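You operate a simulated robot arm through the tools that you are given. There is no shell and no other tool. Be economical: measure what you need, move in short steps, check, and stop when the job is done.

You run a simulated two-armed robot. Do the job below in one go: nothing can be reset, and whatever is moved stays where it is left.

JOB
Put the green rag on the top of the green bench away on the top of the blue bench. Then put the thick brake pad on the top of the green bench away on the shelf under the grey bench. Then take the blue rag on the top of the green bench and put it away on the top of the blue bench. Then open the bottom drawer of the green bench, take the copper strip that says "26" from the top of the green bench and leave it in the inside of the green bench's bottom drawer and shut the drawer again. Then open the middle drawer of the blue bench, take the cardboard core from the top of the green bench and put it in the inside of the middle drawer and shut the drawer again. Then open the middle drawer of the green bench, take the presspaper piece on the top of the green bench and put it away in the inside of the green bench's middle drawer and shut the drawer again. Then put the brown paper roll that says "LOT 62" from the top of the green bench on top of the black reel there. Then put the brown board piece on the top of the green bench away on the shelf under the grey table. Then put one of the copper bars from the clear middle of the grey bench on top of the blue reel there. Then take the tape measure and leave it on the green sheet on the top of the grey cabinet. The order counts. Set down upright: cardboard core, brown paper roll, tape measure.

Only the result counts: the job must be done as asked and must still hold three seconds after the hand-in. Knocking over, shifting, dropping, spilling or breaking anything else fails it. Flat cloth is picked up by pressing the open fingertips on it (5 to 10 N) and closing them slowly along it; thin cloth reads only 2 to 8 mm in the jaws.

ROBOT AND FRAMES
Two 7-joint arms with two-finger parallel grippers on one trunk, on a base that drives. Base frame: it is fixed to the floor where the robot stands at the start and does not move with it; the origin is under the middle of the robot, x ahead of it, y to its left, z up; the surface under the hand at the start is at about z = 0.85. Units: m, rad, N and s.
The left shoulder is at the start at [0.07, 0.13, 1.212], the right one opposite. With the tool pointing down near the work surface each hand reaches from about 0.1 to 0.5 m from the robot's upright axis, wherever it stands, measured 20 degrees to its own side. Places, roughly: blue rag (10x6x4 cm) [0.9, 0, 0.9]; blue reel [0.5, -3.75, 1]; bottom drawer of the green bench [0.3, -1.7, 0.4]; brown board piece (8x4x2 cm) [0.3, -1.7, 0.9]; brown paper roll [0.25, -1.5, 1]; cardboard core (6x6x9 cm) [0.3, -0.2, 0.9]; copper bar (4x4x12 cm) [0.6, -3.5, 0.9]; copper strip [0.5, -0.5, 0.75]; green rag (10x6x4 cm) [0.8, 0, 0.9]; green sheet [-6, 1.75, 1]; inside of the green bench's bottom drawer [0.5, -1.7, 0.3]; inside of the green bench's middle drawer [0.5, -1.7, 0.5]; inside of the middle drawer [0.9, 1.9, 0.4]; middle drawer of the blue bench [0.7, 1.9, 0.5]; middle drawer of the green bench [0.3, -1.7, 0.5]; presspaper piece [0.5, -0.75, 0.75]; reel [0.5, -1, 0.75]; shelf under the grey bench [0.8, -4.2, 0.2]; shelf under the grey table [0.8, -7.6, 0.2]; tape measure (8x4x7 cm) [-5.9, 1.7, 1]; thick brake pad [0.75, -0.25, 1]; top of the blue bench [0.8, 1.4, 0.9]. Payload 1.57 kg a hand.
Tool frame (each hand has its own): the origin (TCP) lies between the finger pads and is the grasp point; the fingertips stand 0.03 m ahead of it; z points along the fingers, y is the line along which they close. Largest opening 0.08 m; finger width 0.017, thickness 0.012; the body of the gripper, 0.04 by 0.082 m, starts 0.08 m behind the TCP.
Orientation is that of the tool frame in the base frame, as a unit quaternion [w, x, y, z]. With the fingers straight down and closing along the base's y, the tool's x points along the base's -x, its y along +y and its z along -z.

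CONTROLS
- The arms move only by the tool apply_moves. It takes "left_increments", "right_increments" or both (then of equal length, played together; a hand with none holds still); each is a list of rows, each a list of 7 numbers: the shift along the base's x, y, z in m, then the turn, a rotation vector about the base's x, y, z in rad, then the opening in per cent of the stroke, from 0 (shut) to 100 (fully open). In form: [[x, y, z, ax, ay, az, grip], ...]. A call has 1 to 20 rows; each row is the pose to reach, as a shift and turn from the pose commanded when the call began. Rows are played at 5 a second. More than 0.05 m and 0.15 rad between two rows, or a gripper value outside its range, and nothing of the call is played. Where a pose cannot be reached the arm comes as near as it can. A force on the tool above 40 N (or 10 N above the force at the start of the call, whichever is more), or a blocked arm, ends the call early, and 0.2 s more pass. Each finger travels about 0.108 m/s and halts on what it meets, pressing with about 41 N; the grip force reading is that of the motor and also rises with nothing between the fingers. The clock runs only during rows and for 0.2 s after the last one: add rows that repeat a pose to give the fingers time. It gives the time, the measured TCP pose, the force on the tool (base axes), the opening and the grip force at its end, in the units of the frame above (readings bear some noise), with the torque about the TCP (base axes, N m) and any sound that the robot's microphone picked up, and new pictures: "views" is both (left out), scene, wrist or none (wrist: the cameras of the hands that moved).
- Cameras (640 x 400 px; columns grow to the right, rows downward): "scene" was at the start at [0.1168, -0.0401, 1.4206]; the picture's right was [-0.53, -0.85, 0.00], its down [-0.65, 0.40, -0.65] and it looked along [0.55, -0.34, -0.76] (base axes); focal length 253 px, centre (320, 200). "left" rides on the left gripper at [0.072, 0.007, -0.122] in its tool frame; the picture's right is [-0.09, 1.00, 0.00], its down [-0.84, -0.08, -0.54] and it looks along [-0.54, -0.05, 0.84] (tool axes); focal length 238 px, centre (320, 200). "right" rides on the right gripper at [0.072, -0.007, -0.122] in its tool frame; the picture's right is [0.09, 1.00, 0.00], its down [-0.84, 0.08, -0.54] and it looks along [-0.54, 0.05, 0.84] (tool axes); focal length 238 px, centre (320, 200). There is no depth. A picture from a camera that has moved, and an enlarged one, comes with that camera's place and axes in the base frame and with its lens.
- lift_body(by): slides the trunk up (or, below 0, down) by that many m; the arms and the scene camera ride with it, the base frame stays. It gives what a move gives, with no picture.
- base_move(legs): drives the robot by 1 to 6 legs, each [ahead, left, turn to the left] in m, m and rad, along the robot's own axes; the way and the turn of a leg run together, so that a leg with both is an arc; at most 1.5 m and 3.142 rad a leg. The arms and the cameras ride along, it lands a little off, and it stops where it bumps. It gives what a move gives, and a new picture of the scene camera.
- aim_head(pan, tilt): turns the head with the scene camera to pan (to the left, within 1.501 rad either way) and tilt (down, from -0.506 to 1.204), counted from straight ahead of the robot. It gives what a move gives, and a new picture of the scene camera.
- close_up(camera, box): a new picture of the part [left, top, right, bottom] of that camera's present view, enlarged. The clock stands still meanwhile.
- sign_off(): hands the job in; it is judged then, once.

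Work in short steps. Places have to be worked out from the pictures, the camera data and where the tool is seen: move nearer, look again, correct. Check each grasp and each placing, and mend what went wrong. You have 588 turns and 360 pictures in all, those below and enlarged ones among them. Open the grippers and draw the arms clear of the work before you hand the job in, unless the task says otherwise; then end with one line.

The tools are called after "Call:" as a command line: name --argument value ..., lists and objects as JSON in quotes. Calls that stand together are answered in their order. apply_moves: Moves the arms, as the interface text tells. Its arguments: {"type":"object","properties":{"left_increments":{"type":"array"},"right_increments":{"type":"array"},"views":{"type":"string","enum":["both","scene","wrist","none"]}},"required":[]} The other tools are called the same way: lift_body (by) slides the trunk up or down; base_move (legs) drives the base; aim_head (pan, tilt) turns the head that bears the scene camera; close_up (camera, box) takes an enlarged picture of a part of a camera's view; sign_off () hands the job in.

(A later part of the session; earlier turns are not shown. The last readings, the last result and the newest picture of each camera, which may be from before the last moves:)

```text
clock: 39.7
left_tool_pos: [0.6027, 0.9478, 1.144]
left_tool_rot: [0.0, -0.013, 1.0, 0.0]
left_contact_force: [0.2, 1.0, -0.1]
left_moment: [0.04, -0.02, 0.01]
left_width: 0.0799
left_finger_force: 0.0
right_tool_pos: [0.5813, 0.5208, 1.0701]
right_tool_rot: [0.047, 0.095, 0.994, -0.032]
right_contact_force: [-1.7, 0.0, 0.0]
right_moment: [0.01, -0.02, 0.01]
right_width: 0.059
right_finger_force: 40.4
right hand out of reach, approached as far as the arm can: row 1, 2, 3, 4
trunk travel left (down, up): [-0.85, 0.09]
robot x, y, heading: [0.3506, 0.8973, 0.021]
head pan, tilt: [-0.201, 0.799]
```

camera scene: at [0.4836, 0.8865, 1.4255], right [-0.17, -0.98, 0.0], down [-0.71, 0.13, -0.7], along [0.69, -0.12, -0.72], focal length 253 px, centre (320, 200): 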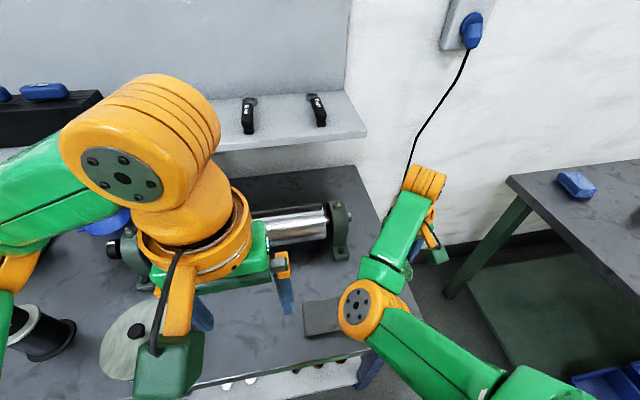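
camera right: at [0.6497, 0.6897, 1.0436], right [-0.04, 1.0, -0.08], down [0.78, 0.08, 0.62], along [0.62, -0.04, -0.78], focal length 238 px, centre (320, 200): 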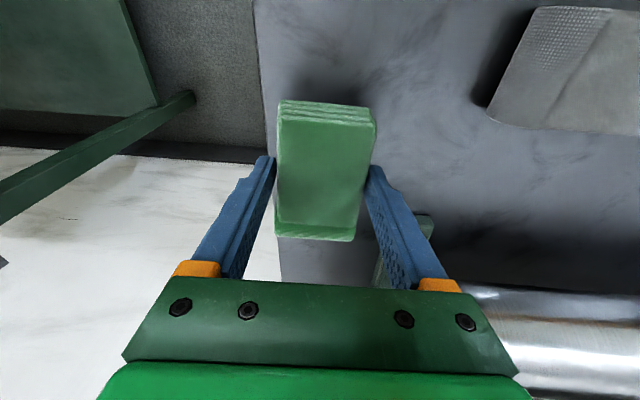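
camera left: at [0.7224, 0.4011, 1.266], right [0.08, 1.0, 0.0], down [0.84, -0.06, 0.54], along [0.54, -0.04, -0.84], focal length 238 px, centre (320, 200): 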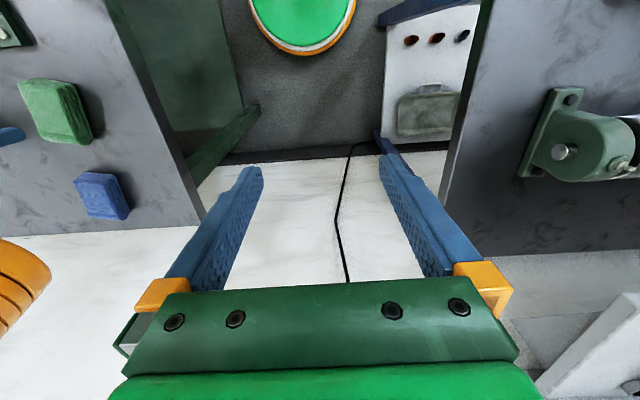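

Straighten the tool tilt, then turn the base left 0.5 rad so the hand swings over the spot.

Call:
apply_moves --right_increments '[[0, 0, 0.015, 0.037, 0.044, 0, 0], [0, 0, 0.03, 0.073, 0.087, 0, 0]]' --views "none"

Call:
base_move --legs '[[-0.033, 0.03, 0.5]]'

Call:
close_up --camera "right" --box '[0, 0, 640, 400]'

```text
clock: 40.3
left_tool_pos: [0.6026, 0.9489, 1.1442]
left_tool_rot: [0.0, -0.013, 1.0, 0.001]
left_contact_force: [0.2, -0.4, -0.1]
left_moment: [0.03, 0.0, -0.02]
left_width: 0.0799
left_finger_force: 0.1
right_tool_pos: [0.5816, 0.5207, 1.1012]
right_tool_rot: [0.0, 0.095, 0.995, 0.0]
right_contact_force: [0.1, -0.1, 0.5]
right_moment: [-0.02, 0.0, 0.01]
right_width: 0.0586
right_finger_force: 40.7
trunk travel left (down, up): [-0.85, 0.09]
robot x, y, heading: [0.3497, 0.8975, 0.029]
head pan, tilt: [-0.201, 0.799]
```

```text
clock: 42.1
left_tool_pos: [0.5105, 1.0827, 1.1449]
left_tool_rot: [0.0, -0.26, 0.966, 0.0]
left_contact_force: [-0.4, -0.4, 0.5]
left_moment: [0.0, 0.02, 0.0]
left_width: 0.0801
left_finger_force: 0.0
right_tool_pos: [0.696, 0.6969, 1.1002]
right_tool_rot: [0.0, -0.154, 0.988, 0.0]
right_contact_force: [-0.7, 0.1, -0.4]
right_moment: [-0.01, 0.04, 0.0]
right_width: 0.059
right_finger_force: 40.4
trunk travel left (down, up): [-0.85, 0.09]
robot x, y, heading: [0.3135, 0.9168, 0.53]
head pan, tilt: [-0.201, 0.799]
camera scene: at [0.4338, 0.9691, 1.4255], right [0.32, -0.95, 0.0], down [-0.68, -0.23, -0.7], along [0.66, 0.22, -0.72], focal length 253 px, centre (320, 200)
```

scene: 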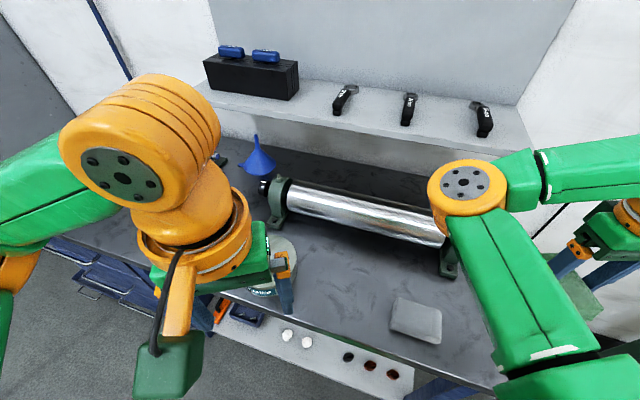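

```text
1.00 times, centred on (320, 200) of right (not enlarged: the box is as wide or as high as the picture)
camera zoom: at [0.6295, 0.6689, 1.2222], right [-0.39, 0.92, 0.0], down [0.77, 0.33, 0.54], along [0.5, 0.21, -0.84], focal length 238 px, centre (320, 200)
```

zoom: 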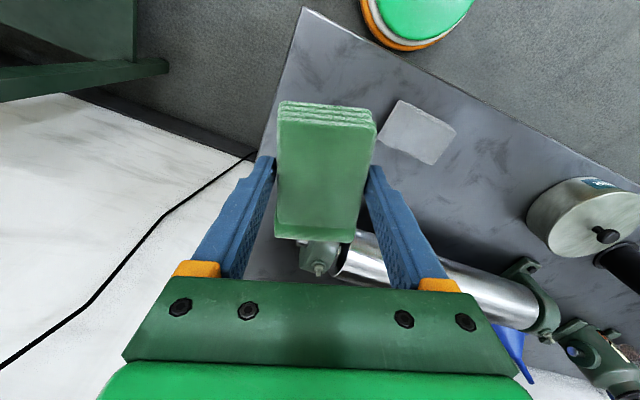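

Hand hovers over the free corner. Lower in steps.

Call:
apply_moves --right_increments '[[0, 0.012, -0.04, 0, 0, 0, 0], [0, 0.012, -0.08, 0, 0, 0, 0], [0, 0.012, -0.12, 0, 0, 0, 0], [0, 0.012, -0.16, 0, 0, 0, 0], [0, 0.012, -0.18, 0, 0, 0, 0]]' --views "wrist"

```text
clock: 43.3
left_tool_pos: [0.5093, 1.0828, 1.1427]
left_tool_rot: [0.0, -0.259, 0.966, -0.001]
left_contact_force: [0.1, 0.9, -0.1]
left_moment: [0.04, -0.02, -0.01]
left_width: 0.0798
left_finger_force: 0.0
right_tool_pos: [0.6962, 0.7095, 0.9211]
right_tool_rot: [0.0, -0.154, 0.988, 0.0]
right_contact_force: [0.5, 0.6, -1.0]
right_moment: [-0.03, 0.0, 0.01]
right_width: 0.0589
right_finger_force: 41.5
trunk travel left (down, up): [-0.85, 0.09]
robot x, y, heading: [0.3151, 0.9171, 0.529]
head pan, tilt: [-0.201, 0.799]
camera right: at [0.6287, 0.6801, 1.0415], right [-0.39, 0.92, 0.0], down [0.77, 0.33, 0.54], along [0.5, 0.21, -0.84], focal length 238 px, centre (320, 200)
```

right: 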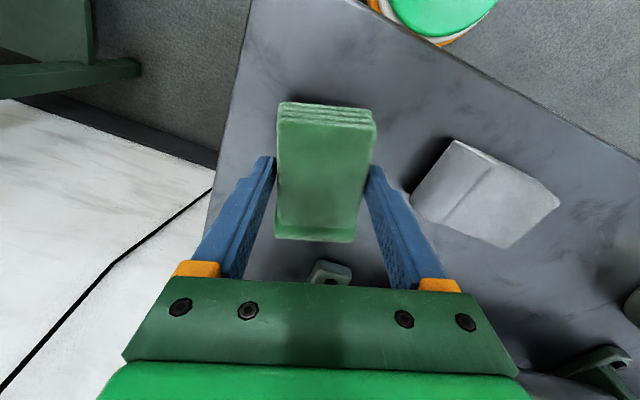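

Clear all round. Lower slowly to contact.

Call:
apply_moves --right_increments '[[0, 0, -0.01, 0, 0, 0, 0], [0, 0, -0.02, 0, 0, 0, 0], [0, 0, -0.025, 0, 0, 0, 0], [0, 0, -0.029, 0, 0, 0, 0]]' --views "none"

```text
clock: 44.2
left_tool_pos: [0.5044, 1.0848, 1.1452]
left_tool_rot: [0.002, -0.26, 0.966, -0.001]
left_contact_force: [0.2, 0.5, -0.2]
left_moment: [0.03, -0.02, 0.0]
left_width: 0.0802
left_finger_force: 0.1
right_tool_pos: [0.694, 0.7101, 0.8998]
right_tool_rot: [0.007, -0.153, 0.988, -0.006]
right_contact_force: [-0.4, 0.9, 25.2]
right_moment: [0.67, 0.41, 0.03]
right_width: 0.0588
right_finger_force: 40.8
trunk travel left (down, up): [-0.85, 0.09]
robot x, y, heading: [0.3163, 0.9172, 0.525]
head pan, tilt: [-0.201, 0.799]
stopped in row 4 (right hand): the force on the tool passed its limit at 47 N (the readings are from after the stop); the commanded pose is now the measured one
```

Contact. Open and rise.

Call:
apply_moves --right_increments '[[0, 0, 0.001, 0, 0, 0, 50], [0, 0, 0.001, 0, 0, 0, 100], [0, 0, 0.001, 0, 0, 0, 100], [0, 0, 0.04, 0, 0, 0, 100], [0, 0, 0.08, 0, 0, 0, 100], [0, 0, 0.13, 0, 0, 0, 100], [0, 0, 0.18, 0, 0, 0, 100]]' --views "wrist"

```text
clock: 45.8
left_tool_pos: [0.5093, 1.083, 1.1445]
left_tool_rot: [0.001, -0.26, 0.966, 0.0]
left_contact_force: [-0.1, 0.6, 0.0]
left_moment: [0.01, -0.01, 0.0]
left_width: 0.0797
left_finger_force: 0.1
right_tool_pos: [0.6979, 0.7081, 1.0789]
right_tool_rot: [0.004, -0.154, 0.988, -0.003]
right_contact_force: [-0.4, 1.0, 0.4]
right_moment: [-0.03, -0.03, -0.01]
right_width: 0.0799
right_finger_force: 0.0
trunk travel left (down, up): [-0.85, 0.09]
robot x, y, heading: [0.3141, 0.9179, 0.522]
head pan, tilt: [-0.201, 0.799]
camera right: at [0.63, 0.6801, 1.2002], right [-0.39, 0.92, -0.01], down [0.77, 0.33, 0.55], along [0.51, 0.21, -0.84], focal length 238 px, centre (320, 200)
```

right: 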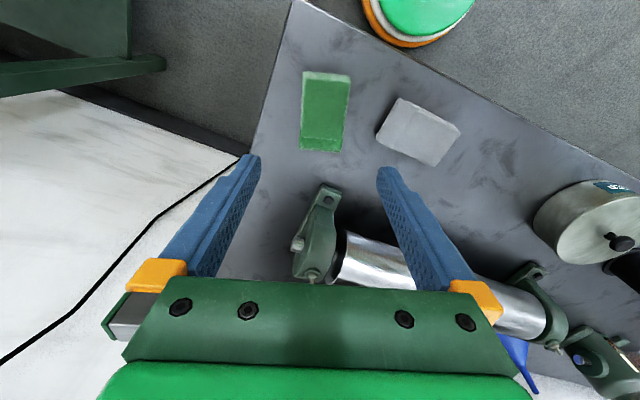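

Green rag is placed. Now back to the bench end to inspect the brake pad near (0.8,-0.17).

Call:
base_move --legs '[[0, 0, -0.52], [0, -0.58, 0], [0.23, 0, 0]]'

Call:
close_up --camera "right" --box '[0, 0, 640, 400]'

```text
clock: 51.9
left_tool_pos: [0.8001, 0.3903, 1.1446]
left_tool_rot: [0.002, -0.006, 1.0, 0.0]
left_contact_force: [-0.6, -0.5, -0.1]
left_moment: [0.02, -0.03, -0.01]
left_width: 0.0802
left_finger_force: 0.0
right_tool_pos: [0.7807, -0.0291, 1.0793]
right_tool_rot: [0.004, 0.101, 0.995, -0.004]
right_contact_force: [0.0, 0.1, 0.2]
right_moment: [-0.01, -0.04, -0.02]
right_width: 0.0801
right_finger_force: 0.2
trunk travel left (down, up): [-0.85, 0.09]
robot x, y, heading: [0.5527, 0.3431, 0.012]
head pan, tilt: [-0.201, 0.799]
camera scene: at [0.6772, 0.3299, 1.4259], right [-0.19, -0.98, 0.0], down [-0.7, 0.13, -0.7], along [0.69, -0.13, -0.72], focal length 253 px, centre (320, 200)
```

scene: 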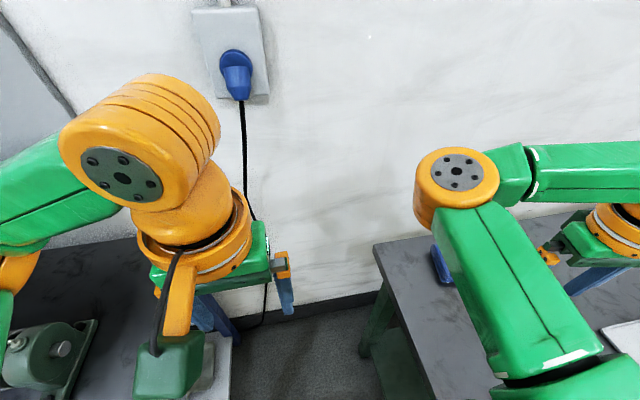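

```text
1.00 times, centred on (320, 200) of right (not enlarged: the box is as wide or as high as the picture)
camera zoom: at [0.7081, -0.0205, 1.1999], right [0.11, 0.99, -0.01], down [0.83, -0.09, 0.55], along [0.55, -0.07, -0.84], focal length 238 px, centre (320, 200)
```

zoom: 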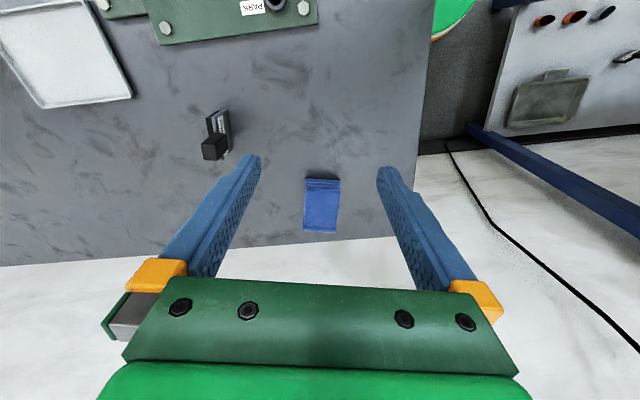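

Call:
close_up --camera "right" --box '[160, 80, 288, 160]'

```text
5.00 times, centred on (224, 120) of right
camera zoom: at [0.7081, -0.0205, 1.1999], right [0.11, 0.99, -0.01], down [0.83, -0.09, 0.55], along [0.55, -0.07, -0.84], focal length 1192 px, centre (800, 600)
```

zoom: 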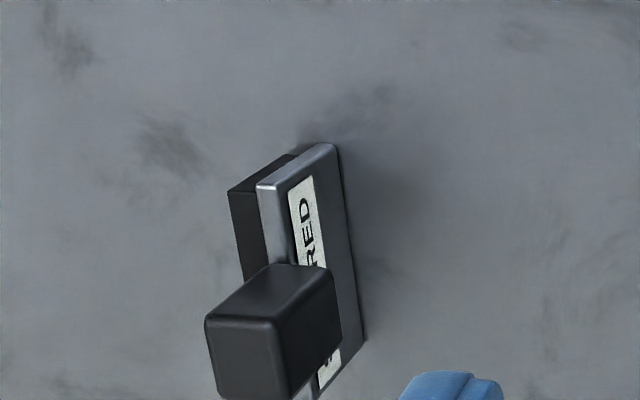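

The black piece labelled "SINTERED" at ~(0.79,-0.17) is likely the brake pad. I move the right hand toward it to test reach and view it.

Call:
apply_moves --right_increments '[[-0.02, -0.045, 0, 0, 0, 0.05, 100], [-0.03, -0.09, 0, 0, 0, 0.1, 100], [-0.03, -0.14, 0, 0, 0, 0.15, 100], [-0.03, -0.14, -0.04, 0, 0, 0.2, 100]]' --views "wrist"

```text
clock: 52.9
left_tool_pos: [0.8048, 0.3891, 1.1441]
left_tool_rot: [-0.001, -0.006, 1.0, 0.0]
left_contact_force: [-0.3, 0.5, 0.2]
left_moment: [-0.03, -0.04, 0.02]
left_width: 0.08
left_finger_force: 0.1
right_tool_pos: [0.7562, -0.1706, 1.0379]
right_tool_rot: [0.004, 0.002, 1.0, -0.003]
right_contact_force: [-0.7, 0.1, 0.5]
right_moment: [-0.03, 0.01, 0.02]
right_width: 0.0802
right_finger_force: 0.1
trunk travel left (down, up): [-0.85, 0.09]
robot x, y, heading: [0.5485, 0.343, 0.013]
head pan, tilt: [-0.201, 0.799]
camera right: at [0.6832, -0.176, 1.1591], right [-0.09, 1.0, -0.01], down [0.83, 0.08, 0.55], along [0.55, 0.04, -0.84], focal length 238 px, centre (320, 200)
```

right: 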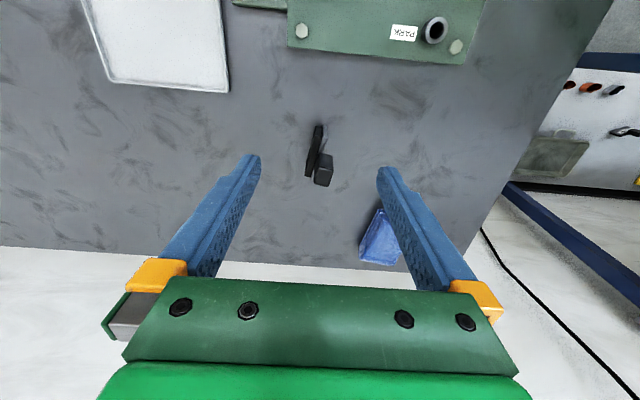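

Call:
close_up --camera "right" --box '[256, 115, 384, 195]'

```text
5.00 times, centred on (320, 155) of right
camera zoom: at [0.6832, -0.176, 1.1591], right [-0.09, 1.0, -0.01], down [0.83, 0.08, 0.55], along [0.55, 0.04, -0.84], focal length 1192 px, centre (320, 425)
```

zoom: 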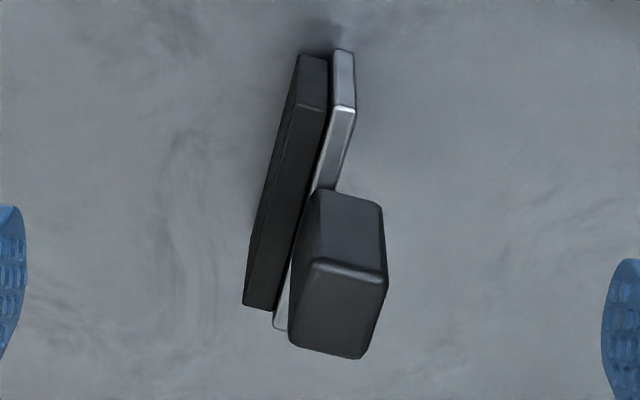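

Pad lies on edge, long axis ≈ x (turned about -0.125). I'll grip the bare plate section near (0.788,-0.168). Descend to z≈0.905 and check.

Call:
apply_moves --right_increments '[[0.015, 0.001, -0.03, 0, 0, -0.06, 60], [0.03, 0.002, -0.07, 0, 0, -0.125, 60], [0.03, 0.002, -0.115, 0, 0, -0.125, 60], [0.03, 0.002, -0.133, 0, 0, -0.125, 60]]' --views "wrist"

Call:
close_up --camera "right" --box '[240, 80, 400, 180]'

```text
clock: 53.9
left_tool_pos: [0.8021, 0.3897, 1.144]
left_tool_rot: [0.0, -0.006, 1.0, 0.0]
left_contact_force: [0.1, -0.6, -0.5]
left_moment: [0.03, 0.0, 0.0]
left_width: 0.0801
left_finger_force: 0.0
right_tool_pos: [0.7829, -0.1684, 0.9043]
right_tool_rot: [0.004, 0.064, 0.998, -0.003]
right_contact_force: [0.5, 0.2, 0.1]
right_moment: [-0.01, -0.01, 0.01]
right_width: 0.0479
right_finger_force: 0.0
trunk travel left (down, up): [-0.85, 0.09]
robot x, y, heading: [0.5523, 0.3431, 0.007]
head pan, tilt: [-0.201, 0.799]
camera right: at [0.71, -0.1651, 1.0253], right [0.04, 1.0, -0.01], down [0.84, -0.03, 0.55], along [0.55, -0.03, -0.84], focal length 238 px, centre (320, 200)
```

right: 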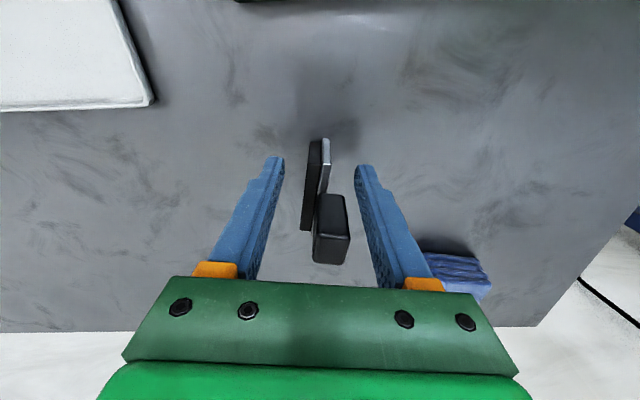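

```text
4.00 times, centred on (320, 130) of right
camera zoom: at [0.71, -0.1651, 1.0253], right [0.04, 1.0, -0.01], down [0.84, -0.03, 0.55], along [0.55, -0.03, -0.84], focal length 953 px, centre (320, 480)
```

zoom: 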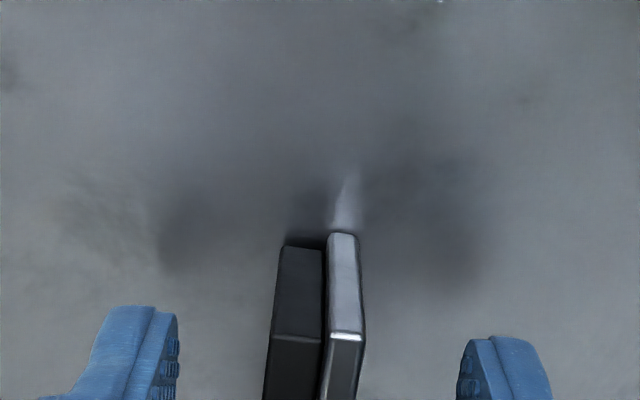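

Aligned. Go 8 mm forward, down 21 mm, close.

Call:
apply_moves --right_increments '[[0.008, 0, -0.01, 0, 0, 0, 60], [0.008, 0, -0.021, 0, 0, 0, 60], [0.008, 0, -0.021, 0, 0, 0, 40], [0.008, 0, -0.021, 0, 0, 0, 20], [0.008, 0, -0.021, 0, 0, 0, 0], [0.008, 0, -0.021, 0, 0, 0, 0]]' --views "wrist"

```text
clock: 55.3
left_tool_pos: [0.8036, 0.3899, 1.1441]
left_tool_rot: [0.001, -0.006, 1.0, 0.0]
left_contact_force: [0.4, 0.2, 0.0]
left_moment: [0.03, 0.0, -0.01]
left_width: 0.0801
left_finger_force: 0.1
right_tool_pos: [0.7909, -0.1694, 0.8851]
right_tool_rot: [0.003, 0.065, 0.998, -0.004]
right_contact_force: [-0.1, -0.3, 0.1]
right_moment: [0.01, 0.02, -0.02]
right_width: 0.0257
right_finger_force: 36.6
trunk travel left (down, up): [-0.85, 0.09]
robot x, y, heading: [0.5515, 0.3464, 0.01]
head pan, tilt: [-0.201, 0.799]
camera right: at [0.7184, -0.1652, 1.0062], right [0.04, 1.0, -0.01], down [0.84, -0.03, 0.55], along [0.55, -0.03, -0.84], focal length 238 px, centre (320, 200)
```

right: 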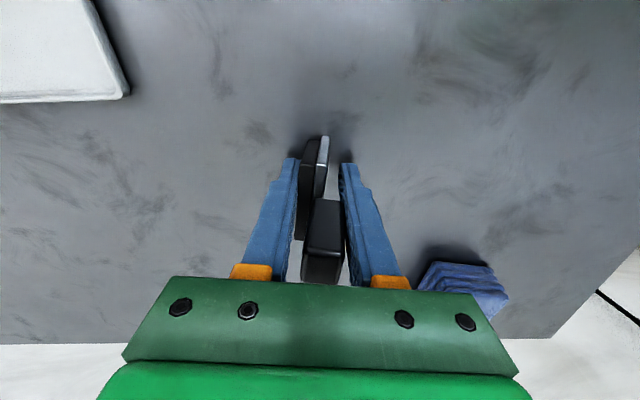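

Held at 26 mm (knob + friction block). Lift and check.

Call:
apply_moves --right_increments '[[0, 0, 0.03, 0, 0, 0, 0], [0, 0, 0.08, 0, 0, 0, 0], [0, 0, 0.13, 0, 0, 0, 0], [0, 0, 0.18, 0, 0, 0, 0], [0, 0, 0.18, 0, 0, 0, 0]]' --views "wrist"

```text
clock: 56.5
left_tool_pos: [0.8029, 0.3891, 1.1436]
left_tool_rot: [0.0, -0.006, 1.0, 0.001]
left_contact_force: [-1.0, 0.9, 0.6]
left_moment: [0.01, -0.02, 0.0]
left_width: 0.0802
left_finger_force: 0.0
right_tool_pos: [0.7906, -0.1671, 1.0637]
right_tool_rot: [0.003, 0.065, 0.998, -0.004]
right_contact_force: [0.1, 0.4, -2.1]
right_moment: [0.01, 0.0, 0.0]
right_width: 0.0254
right_finger_force: 36.4
trunk travel left (down, up): [-0.85, 0.09]
robot x, y, heading: [0.5505, 0.3412, 0.016]
head pan, tilt: [-0.201, 0.799]
camera right: at [0.7173, -0.1631, 1.1864], right [0.04, 1.0, -0.01], down [0.84, -0.03, 0.55], along [0.55, -0.03, -0.84], focal length 238 px, centre (320, 200)
```

right: 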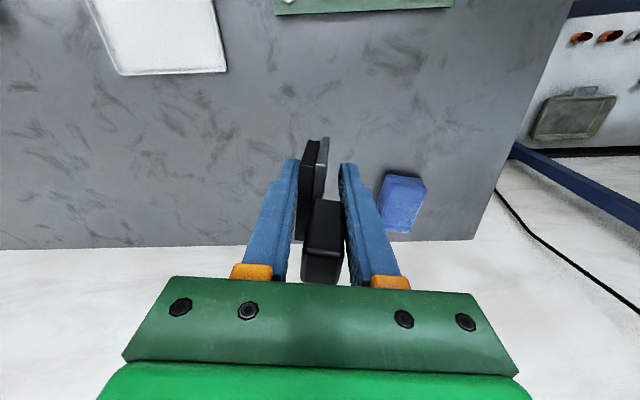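

Held. Back out from the gap and travel along the bench, looking at it on the way.

Call:
base_move --legs '[[-0.3, 0, 0], [-0.75, 0, 0], [0, -0.9, 0]]'

Call:
aim_head --pan 0.0 --tilt 0.55

```text
clock: 66.4
left_tool_pos: [-0.1981, -0.5105, 1.1441]
left_tool_rot: [0.0, -0.006, 1.0, 0.0]
left_contact_force: [-0.6, -0.3, -0.1]
left_moment: [-0.01, -0.02, -0.04]
left_width: 0.0799
left_finger_force: 0.1
right_tool_pos: [-0.2112, -1.066, 1.0651]
right_tool_rot: [0.004, 0.064, 0.998, -0.004]
right_contact_force: [-0.5, 0.5, -2.2]
right_moment: [0.02, 0.01, 0.0]
right_width: 0.0252
right_finger_force: 36.5
trunk travel left (down, up): [-0.85, 0.09]
robot x, y, heading: [-0.4496, -0.5577, 0.015]
head pan, tilt: [-0.201, 0.799]
camera scene: at [-0.3203, -0.5711, 1.4255], right [-0.19, -0.98, 0.0], down [-0.7, 0.13, -0.7], along [0.68, -0.13, -0.72], focal length 253 px, centre (320, 200)
```

scene: 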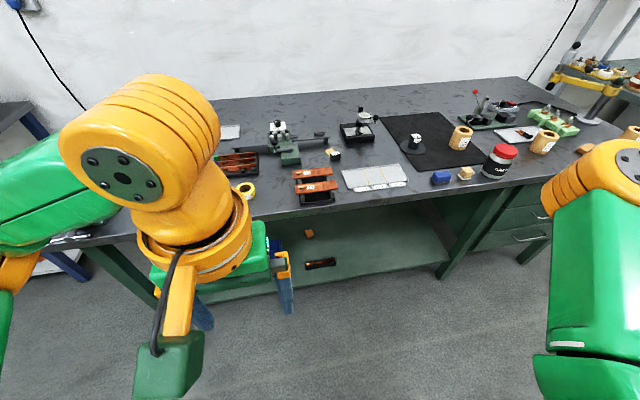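

```text
clock: 67.1
left_tool_pos: [-0.1981, -0.5111, 1.1437]
left_tool_rot: [0.0, -0.005, 1.0, 0.001]
left_contact_force: [0.4, 0.9, -0.4]
left_moment: [0.02, 0.0, 0.01]
left_width: 0.0802
left_finger_force: 0.0
right_tool_pos: [-0.2101, -1.0694, 1.0637]
right_tool_rot: [0.003, 0.063, 0.998, -0.003]
right_contact_force: [0.2, 0.3, -2.5]
right_moment: [0.0, 0.02, 0.0]
right_width: 0.0249
right_finger_force: 36.4
trunk travel left (down, up): [-0.85, 0.09]
robot x, y, heading: [-0.4509, -0.5568, 0.017]
head pan, tilt: [0.0, 0.55]
camera scene: at [-0.3098, -0.5562, 1.4468], right [0.01, -1.0, 0.0], down [-0.52, -0.01, -0.85], along [0.85, 0.01, -0.52], focal length 253 px, centre (320, 200)
```

scene: 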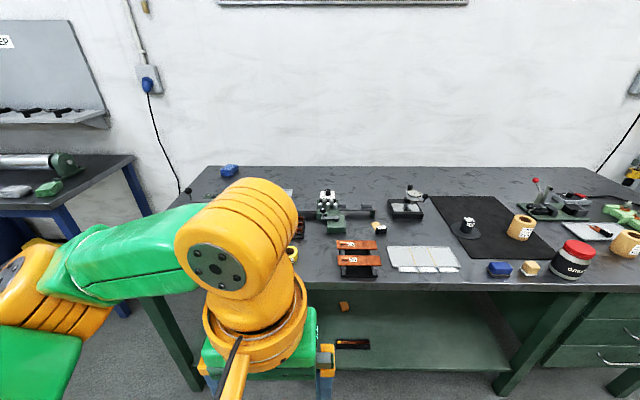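

Take a closer look at the middle of the bench.

Call:
close_up --camera "scene" --box '[320, 160, 640, 360]'

```text
2.00 times, centred on (480, 260) of scene
camera zoom: at [-0.3098, -0.5562, 1.4468], right [0.01, -1.0, 0.0], down [-0.52, -0.01, -0.85], along [0.85, 0.01, -0.52], focal length 506 px, centre (0, 80)
```

zoom: 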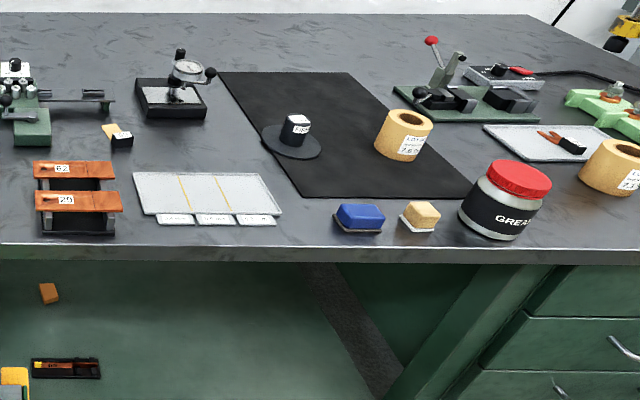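

Two copper trays, presspaper pieces, rolls, grease jar noted. Continue toward the grey bench.

Call:
base_move --legs '[[0, -1.3, 0], [0, -1.3, 0]]'

Call:
aim_head --pan -0.4 --tilt 0.55

```text
clock: 79.5
left_tool_pos: [-0.1883, -3.0585, 1.1443]
left_tool_rot: [0.0, 0.001, 1.0, 0.0]
left_contact_force: [-0.9, 1.1, 0.8]
left_moment: [0.0, 0.01, 0.01]
left_width: 0.0799
left_finger_force: 0.1
right_tool_pos: [-0.2104, -3.6143, 1.0655]
right_tool_rot: [0.003, 0.071, 0.998, -0.003]
right_contact_force: [-0.1, 0.2, -1.8]
right_moment: [-0.01, 0.04, 0.02]
right_width: 0.0245
right_finger_force: 36.2
trunk travel left (down, up): [-0.85, 0.09]
robot x, y, heading: [-0.4425, -3.0986, 0.0]
head pan, tilt: [0.0, 0.55]
camera scene: at [-0.301, -3.1009, 1.4469], right [0.0, -1.0, 0.0], down [-0.52, 0.0, -0.85], along [0.85, 0.0, -0.52], focal length 253 px, centre (320, 200)
```

scene: 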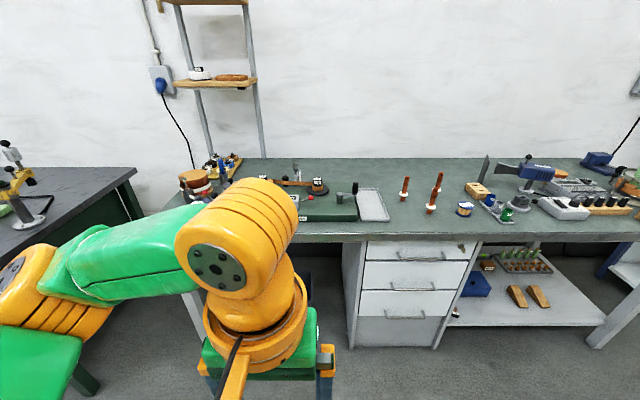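

```text
clock: 80.4
left_tool_pos: [-0.1881, -3.0592, 1.1437]
left_tool_rot: [0.0, 0.001, 1.0, 0.001]
left_contact_force: [-0.3, 0.4, -0.7]
left_moment: [0.04, 0.0, -0.03]
left_width: 0.0799
left_finger_force: 0.1
right_tool_pos: [-0.2099, -3.6144, 1.0646]
right_tool_rot: [0.003, 0.072, 0.997, -0.004]
right_contact_force: [0.3, 0.5, -1.7]
right_moment: [0.0, 0.0, 0.0]
right_width: 0.0248
right_finger_force: 36.5
trunk travel left (down, up): [-0.85, 0.09]
robot x, y, heading: [-0.4393, -3.1025, -0.001]
head pan, tilt: [-0.4, 0.55]
camera scene: at [-0.3082, -3.1368, 1.4469], right [-0.39, -0.92, 0.0], down [-0.48, 0.2, -0.85], along [0.78, -0.33, -0.52], focal length 253 px, centre (320, 200)
```

scene: 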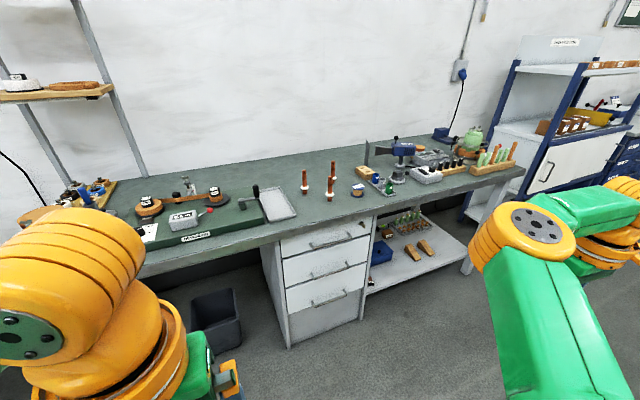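

Shelf (z≈0.2, front edge x≈0.48, y -3.8..-4.56) holds a blue box, racks and two wedges. Drive closer and look down at it.

Call:
base_move --legs '[[0, -0.9, 0], [0.25, 0, 0]]'

Call:
aim_head --pan -0.1 --tilt 0.8

```text
clock: 86.4
left_tool_pos: [0.0392, -3.9479, 1.1441]
left_tool_rot: [0.001, 0.014, 1.0, 0.001]
left_contact_force: [0.1, -0.2, 0.0]
left_moment: [-0.02, -0.03, 0.01]
left_width: 0.0801
left_finger_force: 0.0
right_tool_pos: [0.0051, -4.5037, 1.0639]
right_tool_rot: [0.004, 0.084, 0.996, -0.004]
right_contact_force: [-0.3, -1.3, -2.7]
right_moment: [0.03, 0.05, 0.06]
right_width: 0.0245
right_finger_force: 36.3
trunk travel left (down, up): [-0.85, 0.09]
robot x, y, heading: [-0.2134, -3.984, -0.029]
head pan, tilt: [-0.4, 0.55]
camera scene: at [-0.0831, -4.0223, 1.4472], right [-0.41, -0.91, 0.0], down [-0.47, 0.22, -0.85], along [0.78, -0.35, -0.52], focal length 253 px, centre (320, 200)
```

scene: 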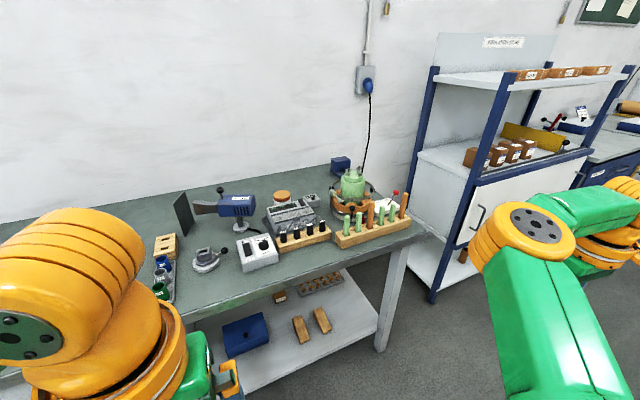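

```text
clock: 87.2
left_tool_pos: [0.0431, -3.9474, 1.1435]
left_tool_rot: [0.0, 0.014, 1.0, 0.001]
left_contact_force: [0.6, 0.4, 0.2]
left_moment: [0.0, 0.0, -0.01]
left_width: 0.08
left_finger_force: 0.0
right_tool_pos: [0.0075, -4.503, 1.064]
right_tool_rot: [0.003, 0.084, 0.996, -0.003]
right_contact_force: [0.0, -0.2, -2.6]
right_moment: [0.04, 0.0, -0.02]
right_width: 0.0245
right_finger_force: 36.3
trunk travel left (down, up): [-0.85, 0.09]
robot x, y, heading: [-0.2145, -3.9838, -0.027]
head pan, tilt: [-0.099, 0.799]
camera scene: at [-0.0808, -3.9955, 1.4255], right [-0.13, -0.99, 0.0], down [-0.71, 0.09, -0.7], along [0.69, -0.09, -0.72], focal length 253 px, centre (320, 200)
```

scene: 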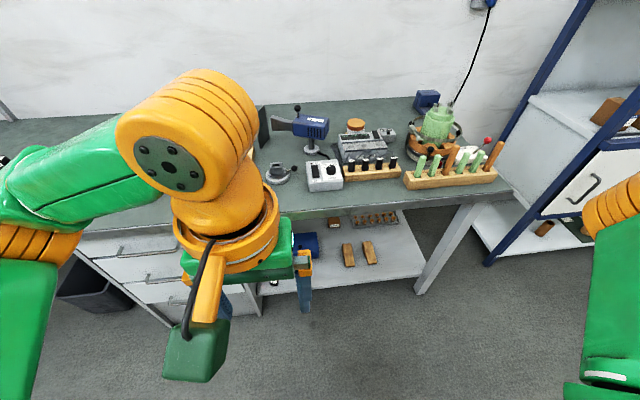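

Free shelf spot right of the wedges ≈(0.57,-4.48). I bring the right hand nearer in front of the robot and tuck the left hand before lowering the trunk.

Call:
apply_moves --right_increments '[[0.01, 0.05, 0, 0, 0, 0, 0], [0.02, 0.1, 0, 0, 0, 0, 0], [0.02, 0.15, 0, 0, 0, 0, 0], [0.02, 0.2, 0, 0, 0, 0, 0]]' --left_increments '[[-0.03, 0.03, 0, 0, 0, 0, 100], [-0.06, 0.06, 0, 0, 0, 0, 100], [-0.08, 0.09, 0, 0, 0, 0, 100], [-0.1, 0.12, 0, 0, 0, 0, 100]]' --views "none"

Call:
base_move --legs '[[0.05, -0.2, 0.025]]'

Call:
lift_body --by -0.4

Call:
aim_head --pan -0.3 --tilt 0.6

```text
refused: row 1 steps farther than a row can; nothing moved
```

```text
clock: 88.8
left_tool_pos: [0.0848, -4.1321, 1.1436]
left_tool_rot: [0.001, 0.003, 1.0, -0.001]
left_contact_force: [0.2, -0.3, -0.4]
left_moment: [-0.01, 0.0, -0.01]
left_width: 0.08
left_finger_force: 0.0
right_tool_pos: [0.0613, -4.6892, 1.0666]
right_tool_rot: [0.003, 0.075, 0.997, -0.005]
right_contact_force: [-0.5, -0.4, -1.3]
right_moment: [-0.01, -0.01, -0.01]
right_width: 0.0244
right_finger_force: 36.1
trunk travel left (down, up): [-0.85, 0.09]
robot x, y, heading: [-0.1684, -4.1739, -0.003]
head pan, tilt: [-0.099, 0.799]
camera scene: at [-0.037, -4.1813, 1.4257], right [-0.11, -0.99, 0.0], down [-0.71, 0.07, -0.7], along [0.69, -0.08, -0.72], focal length 253 px, centre (320, 200)
```

scene: 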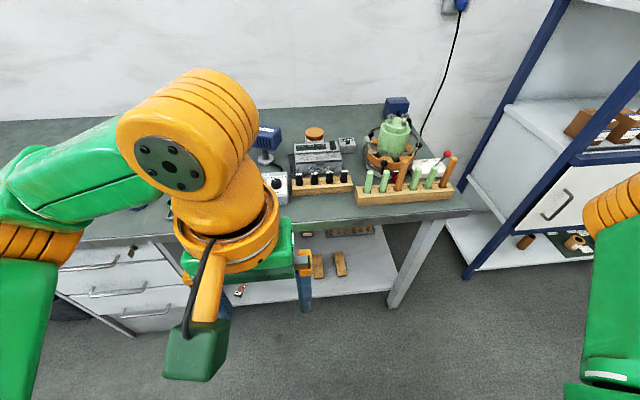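

```text
clock: 92.7
left_tool_pos: [0.0862, -4.1346, 0.7432]
left_tool_rot: [0.0, 0.003, 1.0, 0.001]
left_contact_force: [0.1, -0.3, 0.5]
left_moment: [0.02, 0.02, -0.03]
left_width: 0.0798
left_finger_force: 0.1
right_tool_pos: [0.062, -4.6919, 0.6664]
right_tool_rot: [0.003, 0.074, 0.997, -0.003]
right_contact_force: [-0.1, -0.2, -2.4]
right_moment: [0.01, 0.02, 0.02]
right_width: 0.0245
right_finger_force: 36.7
trunk travel left (down, up): [-0.45, 0.49]
robot x, y, heading: [-0.1646, -4.1762, -0.01]
head pan, tilt: [-0.099, 0.799]
```

```text
clock: 93.4
left_tool_pos: [0.0854, -4.1346, 0.745]
left_tool_rot: [0.0, 0.003, 1.0, 0.001]
left_contact_force: [-0.3, -0.2, 0.2]
left_moment: [0.03, 0.02, -0.01]
left_width: 0.0802
left_finger_force: 0.1
right_tool_pos: [0.0624, -4.6917, 0.6642]
right_tool_rot: [0.002, 0.074, 0.997, -0.004]
right_contact_force: [0.3, -1.6, -2.5]
right_moment: [0.02, 0.03, 0.02]
right_width: 0.0247
right_finger_force: 36.8
trunk travel left (down, up): [-0.45, 0.49]
robot x, y, heading: [-0.167, -4.1739, -0.005]
head pan, tilt: [-0.3, 0.6]
camera scene: at [-0.0319, -4.2035, 1.0423], right [-0.3, -0.95, 0.0], down [-0.54, 0.17, -0.82], along [0.79, -0.25, -0.57], focal length 253 px, centre (320, 200)
```

scene: 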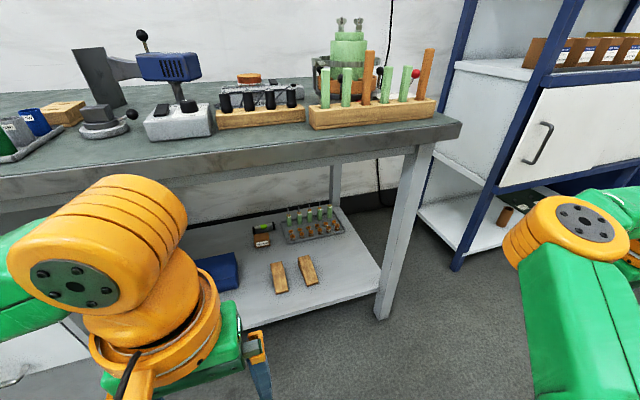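

Better free spot: left of the wedges ≈(0.57,-4.15), keeping the forearm off the bench leg. Bring hands in with smaller steps, then lower further.

Call:
apply_moves --right_increments '[[0, 0.04, 0, 0, 0, 0, 0], [0, 0.08, 0, 0, 0, 0, 0], [0, 0.12, 0, 0, 0, 0, 0], [0, 0.16, 0, 0, 0, 0, 0], [0, 0.2, 0, 0, 0, 0, 0], [0, 0.23, 0, 0, 0, 0, 0]]' --left_increments '[[-0.02, 0.03, 0, 0, 0, 0, 100], [-0.04, 0.06, 0, 0, 0, 0, 100], [-0.06, 0.09, 0, 0, 0, 0, 100], [-0.07, 0.11, 0, 0, 0, 0, 100], [-0.08, 0.13, 0, 0, 0, 0, 100], [-0.08, 0.13, 0, 0, 0, 0, 100]]' --views "none"

Call:
lift_body --by -0.33

Call:
base_move --legs '[[0.08, 0.12, 0]]'

```text
clock: 94.8
left_tool_pos: [0.0047, -4.0052, 0.7453]
left_tool_rot: [0.0, 0.004, 1.0, 0.001]
left_contact_force: [0.7, -0.3, 0.4]
left_moment: [-0.02, 0.01, -0.01]
left_width: 0.08
left_finger_force: 0.0
right_tool_pos: [0.0596, -4.4669, 0.666]
right_tool_rot: [0.004, 0.074, 0.997, -0.003]
right_contact_force: [0.1, -0.7, -2.1]
right_moment: [0.05, 0.02, 0.0]
right_width: 0.0245
right_finger_force: 36.2
right hand out of reach, approached as far as the arm can: row 6
trunk travel left (down, up): [-0.45, 0.49]
robot x, y, heading: [-0.1682, -4.1761, -0.002]
head pan, tilt: [-0.3, 0.6]
```

```text
clock: 98.0
left_tool_pos: [0.0058, -4.0049, 0.4153]
left_tool_rot: [0.0, 0.004, 1.0, 0.0]
left_contact_force: [0.3, -0.2, 0.7]
left_moment: [-0.02, -0.01, -0.02]
left_width: 0.08
left_finger_force: 0.0
right_tool_pos: [0.06, -4.4662, 0.3372]
right_tool_rot: [0.003, 0.075, 0.997, -0.004]
right_contact_force: [0.0, 0.1, -1.6]
right_moment: [-0.02, 0.04, 0.01]
right_width: 0.0243
right_finger_force: 36.1
trunk travel left (down, up): [-0.12, 0.82]
robot x, y, heading: [-0.1701, -4.1756, -0.005]
head pan, tilt: [-0.3, 0.6]
```

```text
clock: 99.4
left_tool_pos: [0.0885, -3.8809, 0.4148]
left_tool_rot: [0.0, 0.004, 1.0, -0.001]
left_contact_force: [-0.5, -0.3, -0.3]
left_moment: [-0.01, 0.02, 0.01]
left_width: 0.08
left_finger_force: 0.1
right_tool_pos: [0.1449, -4.3442, 0.3351]
right_tool_rot: [0.003, 0.073, 0.997, -0.002]
right_contact_force: [-0.9, 0.2, -2.0]
right_moment: [0.01, 0.04, 0.01]
right_width: 0.0247
right_finger_force: 36.4
trunk travel left (down, up): [-0.12, 0.82]
robot x, y, heading: [-0.0822, -4.0553, -0.005]
head pan, tilt: [-0.3, 0.6]
camera scene: at [0.0515, -4.0807, 0.7124], right [-0.3, -0.95, 0.0], down [-0.54, 0.17, -0.82], along [0.79, -0.25, -0.57], focal length 253 px, centre (320, 200)
```

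scene: 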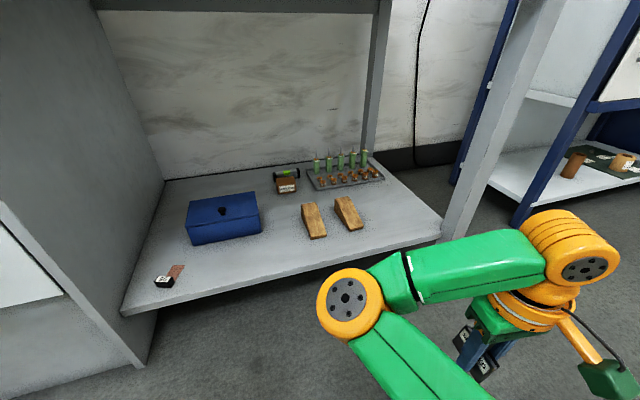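

The elbow sits left of the hand, so the spot right of the wedges (0.55,-4.475) approached with the base turned left 0.6 is best. Reposition the hand and turn.

Call:
apply_moves --right_increments '[[0.005, -0.04, 0, 0, 0, 0, 0], [0.01, -0.08, 0, 0, 0, 0, 0], [0.013, -0.11, 0.01, 0, 0, 0, 0]]' --views "none"

Call:
base_move --legs '[[0, 0, 0.6], [-0.03, -0.2, 0]]'

```text
clock: 100.2
left_tool_pos: [0.0894, -3.8817, 0.4165]
left_tool_rot: [0.0, 0.002, 1.0, 0.001]
left_contact_force: [-0.8, 0.5, 0.5]
left_moment: [-0.03, 0.01, 0.01]
left_width: 0.08
left_finger_force: 0.1
right_tool_pos: [0.158, -4.4574, 0.3429]
right_tool_rot: [0.003, 0.073, 0.997, -0.002]
right_contact_force: [-0.3, -0.2, -2.7]
right_moment: [-0.01, 0.05, 0.03]
right_width: 0.0242
right_finger_force: 36.6
trunk travel left (down, up): [-0.12, 0.82]
robot x, y, heading: [-0.0808, -4.0551, -0.008]
head pan, tilt: [-0.3, 0.6]
```

```text
clock: 103.4
left_tool_pos: [0.0524, -4.0032, 0.4161]
left_tool_rot: [0.0, -0.279, 0.96, 0.0]
left_contact_force: [0.4, 0.4, 0.0]
left_moment: [0.0, 0.01, 0.04]
left_width: 0.0798
left_finger_force: 0.1
right_tool_pos: [0.4217, -4.4493, 0.3427]
right_tool_rot: [0.004, -0.211, 0.977, -0.003]
right_contact_force: [0.0, -0.4, -1.5]
right_moment: [0.01, 0.01, -0.01]
right_width: 0.0244
right_finger_force: 36.3
trunk travel left (down, up): [-0.12, 0.82]
robot x, y, heading: [0.0035, -4.2427, 0.564]
head pan, tilt: [-0.3, 0.6]
camera scene: at [0.1294, -4.1914, 0.7124], right [0.26, -0.96, 0.0], down [-0.55, -0.15, -0.82], along [0.8, 0.22, -0.57], focal length 253 px, centre (320, 200)
```

scene: 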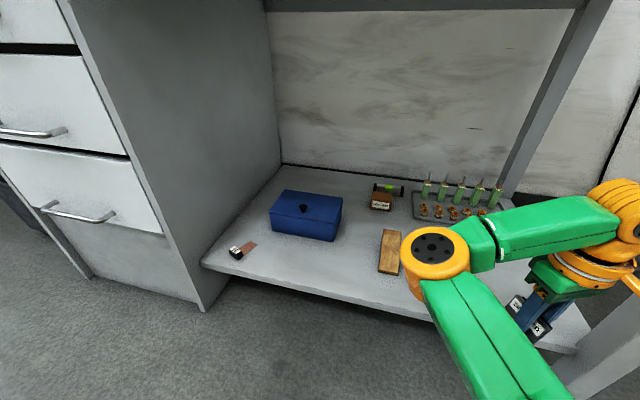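

Hand at (0.42,-4.45), leg is ~13 cm to its right. Edge in to x≈0.54 keeping y and check the wrist view.

Call:
base_move --legs '[[0.095, -0.07, 0]]'

Call:
close_up --camera "right" --box '[0, 0, 640, 400]'

```text
clock: 104.6
left_tool_pos: [0.1693, -4.0145, 0.416]
left_tool_rot: [-0.001, -0.279, 0.96, 0.001]
left_contact_force: [-0.4, 0.3, 0.4]
left_moment: [-0.03, -0.01, 0.02]
left_width: 0.0802
left_finger_force: 0.0
right_tool_pos: [0.5378, -4.4604, 0.3424]
right_tool_rot: [0.004, -0.211, 0.977, -0.001]
right_contact_force: [0.4, -0.9, -2.7]
right_moment: [0.0, 0.02, 0.0]
right_width: 0.0246
right_finger_force: 35.8
trunk travel left (down, up): [-0.12, 0.82]
robot x, y, heading: [0.1157, -4.2503, 0.568]
head pan, tilt: [-0.3, 0.6]
camera scene: at [0.2465, -4.2023, 0.7124], right [0.26, -0.96, 0.0], down [-0.55, -0.15, -0.82], along [0.8, 0.22, -0.57], focal length 253 px, centre (320, 200)
```

scene: 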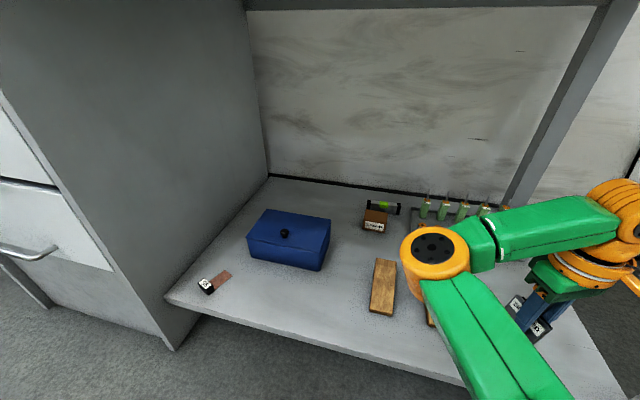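

```text
1.00 times, centred on (320, 200) of right (not enlarged: the box is as wide or as high as the picture)
camera zoom: at [0.4747, -4.4955, 0.4639], right [-0.49, 0.87, -0.01], down [0.73, 0.42, 0.55], along [0.48, 0.27, -0.84], focal length 238 px, centre (320, 200)
```

zoom: 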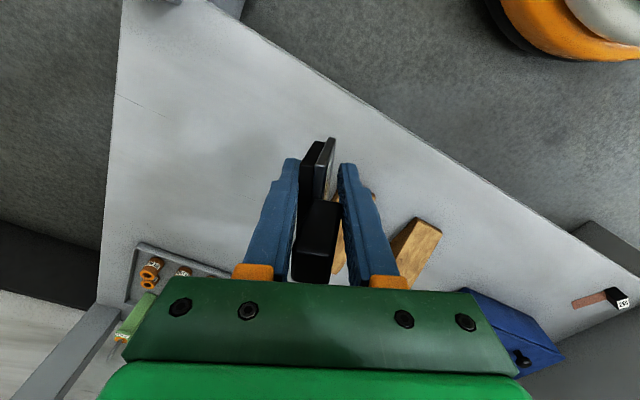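

Clear spot below. Shift 2 cm away from the wedge and lower in steps.

Call:
apply_moves --right_increments '[[0, -0.02, -0.03, 0, 0, 0, 0], [0, -0.02, -0.06, 0, 0, 0, 0], [0, -0.02, -0.085, 0, 0, 0, 0], [0, -0.02, -0.095, 0, 0, 0, 0]]' --views "wrist"

```text
clock: 105.6
left_tool_pos: [0.1696, -4.0147, 0.4161]
left_tool_rot: [0.0, -0.279, 0.96, 0.001]
left_contact_force: [-0.3, -0.3, -0.4]
left_moment: [0.0, 0.01, -0.01]
left_width: 0.08
left_finger_force: 0.0
right_tool_pos: [0.5378, -4.48, 0.2469]
right_tool_rot: [0.003, -0.211, 0.978, -0.001]
right_contact_force: [0.1, 0.8, -2.1]
right_moment: [0.01, 0.04, 0.0]
right_width: 0.0244
right_finger_force: 35.9
trunk travel left (down, up): [-0.12, 0.82]
robot x, y, heading: [0.118, -4.2513, 0.567]
head pan, tilt: [-0.3, 0.6]
camera right: at [0.4738, -4.5159, 0.368], right [-0.49, 0.87, -0.01], down [0.73, 0.42, 0.55], along [0.48, 0.27, -0.84], focal length 238 px, centre (320, 200)
```

right: 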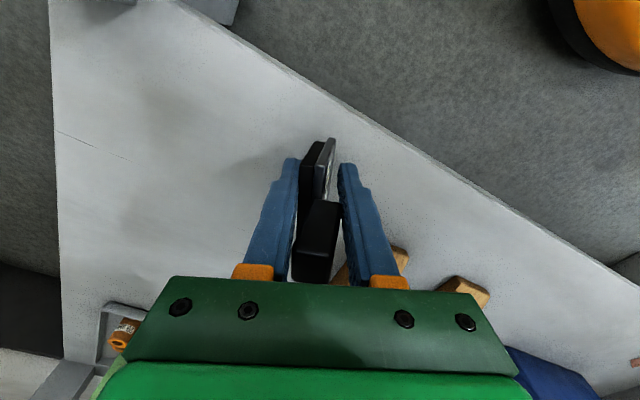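

Call:
apply_moves --right_increments '[[0, 0, -0.007, 0, 0, 0, 0], [0, 0, -0.014, 0, 0, 0, 0], [0, 0, -0.02, 0, 0, 0, 0], [0, 0, -0.026, 0, 0, 0, 0], [0, 0, -0.032, 0, 0, 0, 0]]' --views "wrist"

```text
clock: 106.8
left_tool_pos: [0.1687, -4.014, 0.4161]
left_tool_rot: [0.002, -0.28, 0.96, -0.001]
left_contact_force: [-0.1, 0.0, 0.1]
left_moment: [0.0, 0.01, 0.0]
left_width: 0.0802
left_finger_force: 0.1
right_tool_pos: [0.5387, -4.4805, 0.2197]
right_tool_rot: [0.006, -0.211, 0.978, -0.003]
right_contact_force: [-2.4, 5.2, 21.4]
right_moment: [0.05, 0.6, -0.15]
right_width: 0.0247
right_finger_force: 36.3
trunk travel left (down, up): [-0.12, 0.82]
robot x, y, heading: [0.1194, -4.2555, 0.567]
head pan, tilt: [-0.3, 0.6]
camera right: at [0.4742, -4.5154, 0.3407], right [-0.5, 0.87, -0.01], down [0.72, 0.42, 0.55], along [0.48, 0.26, -0.84], focal length 238 px, centre (320, 200)
```

right: 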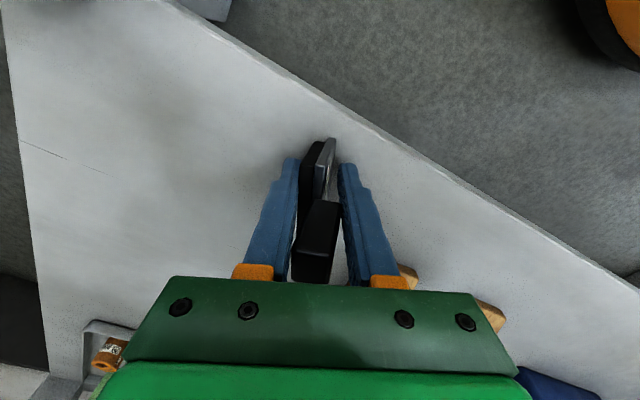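

Contact at 0.22. Ease 2 mm, open to 65 %, and rise straight up.

Call:
apply_moves --right_increments '[[0, 0, 0.003, 0, 0, 0, 20], [0, 0, 0.003, 0, 0, 0, 45], [0, 0, 0.003, 0, 0, 0, 65], [0, 0, 0.003, 0, 0, 0, 65], [0, 0, 0.04, 0, 0, 0, 65], [0, 0, 0.085, 0, 0, 0, 65], [0, 0, 0.12, 0, 0, 0, 65]]' --views "wrist"

```text
clock: 108.4
left_tool_pos: [0.1699, -4.0146, 0.4163]
left_tool_rot: [0.0, -0.279, 0.96, 0.001]
left_contact_force: [-0.8, 0.0, 0.4]
left_moment: [0.0, 0.03, 0.04]
left_width: 0.0798
left_finger_force: 0.0
right_tool_pos: [0.5405, -4.4785, 0.3387]
right_tool_rot: [0.004, -0.211, 0.978, -0.003]
right_contact_force: [-0.6, -0.8, 0.2]
right_moment: [-0.02, 0.0, -0.02]
right_width: 0.052
right_finger_force: 0.1
trunk travel left (down, up): [-0.12, 0.82]
robot x, y, heading: [0.1156, -4.2517, 0.564]
head pan, tilt: [-0.3, 0.6]
camera right: at [0.4763, -4.5142, 0.4603], right [-0.49, 0.87, -0.01], down [0.73, 0.42, 0.55], along [0.48, 0.27, -0.84], focal length 238 px, centre (320, 200)
```

right: 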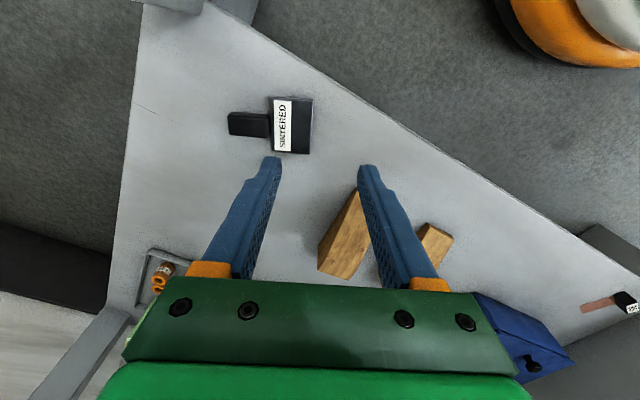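

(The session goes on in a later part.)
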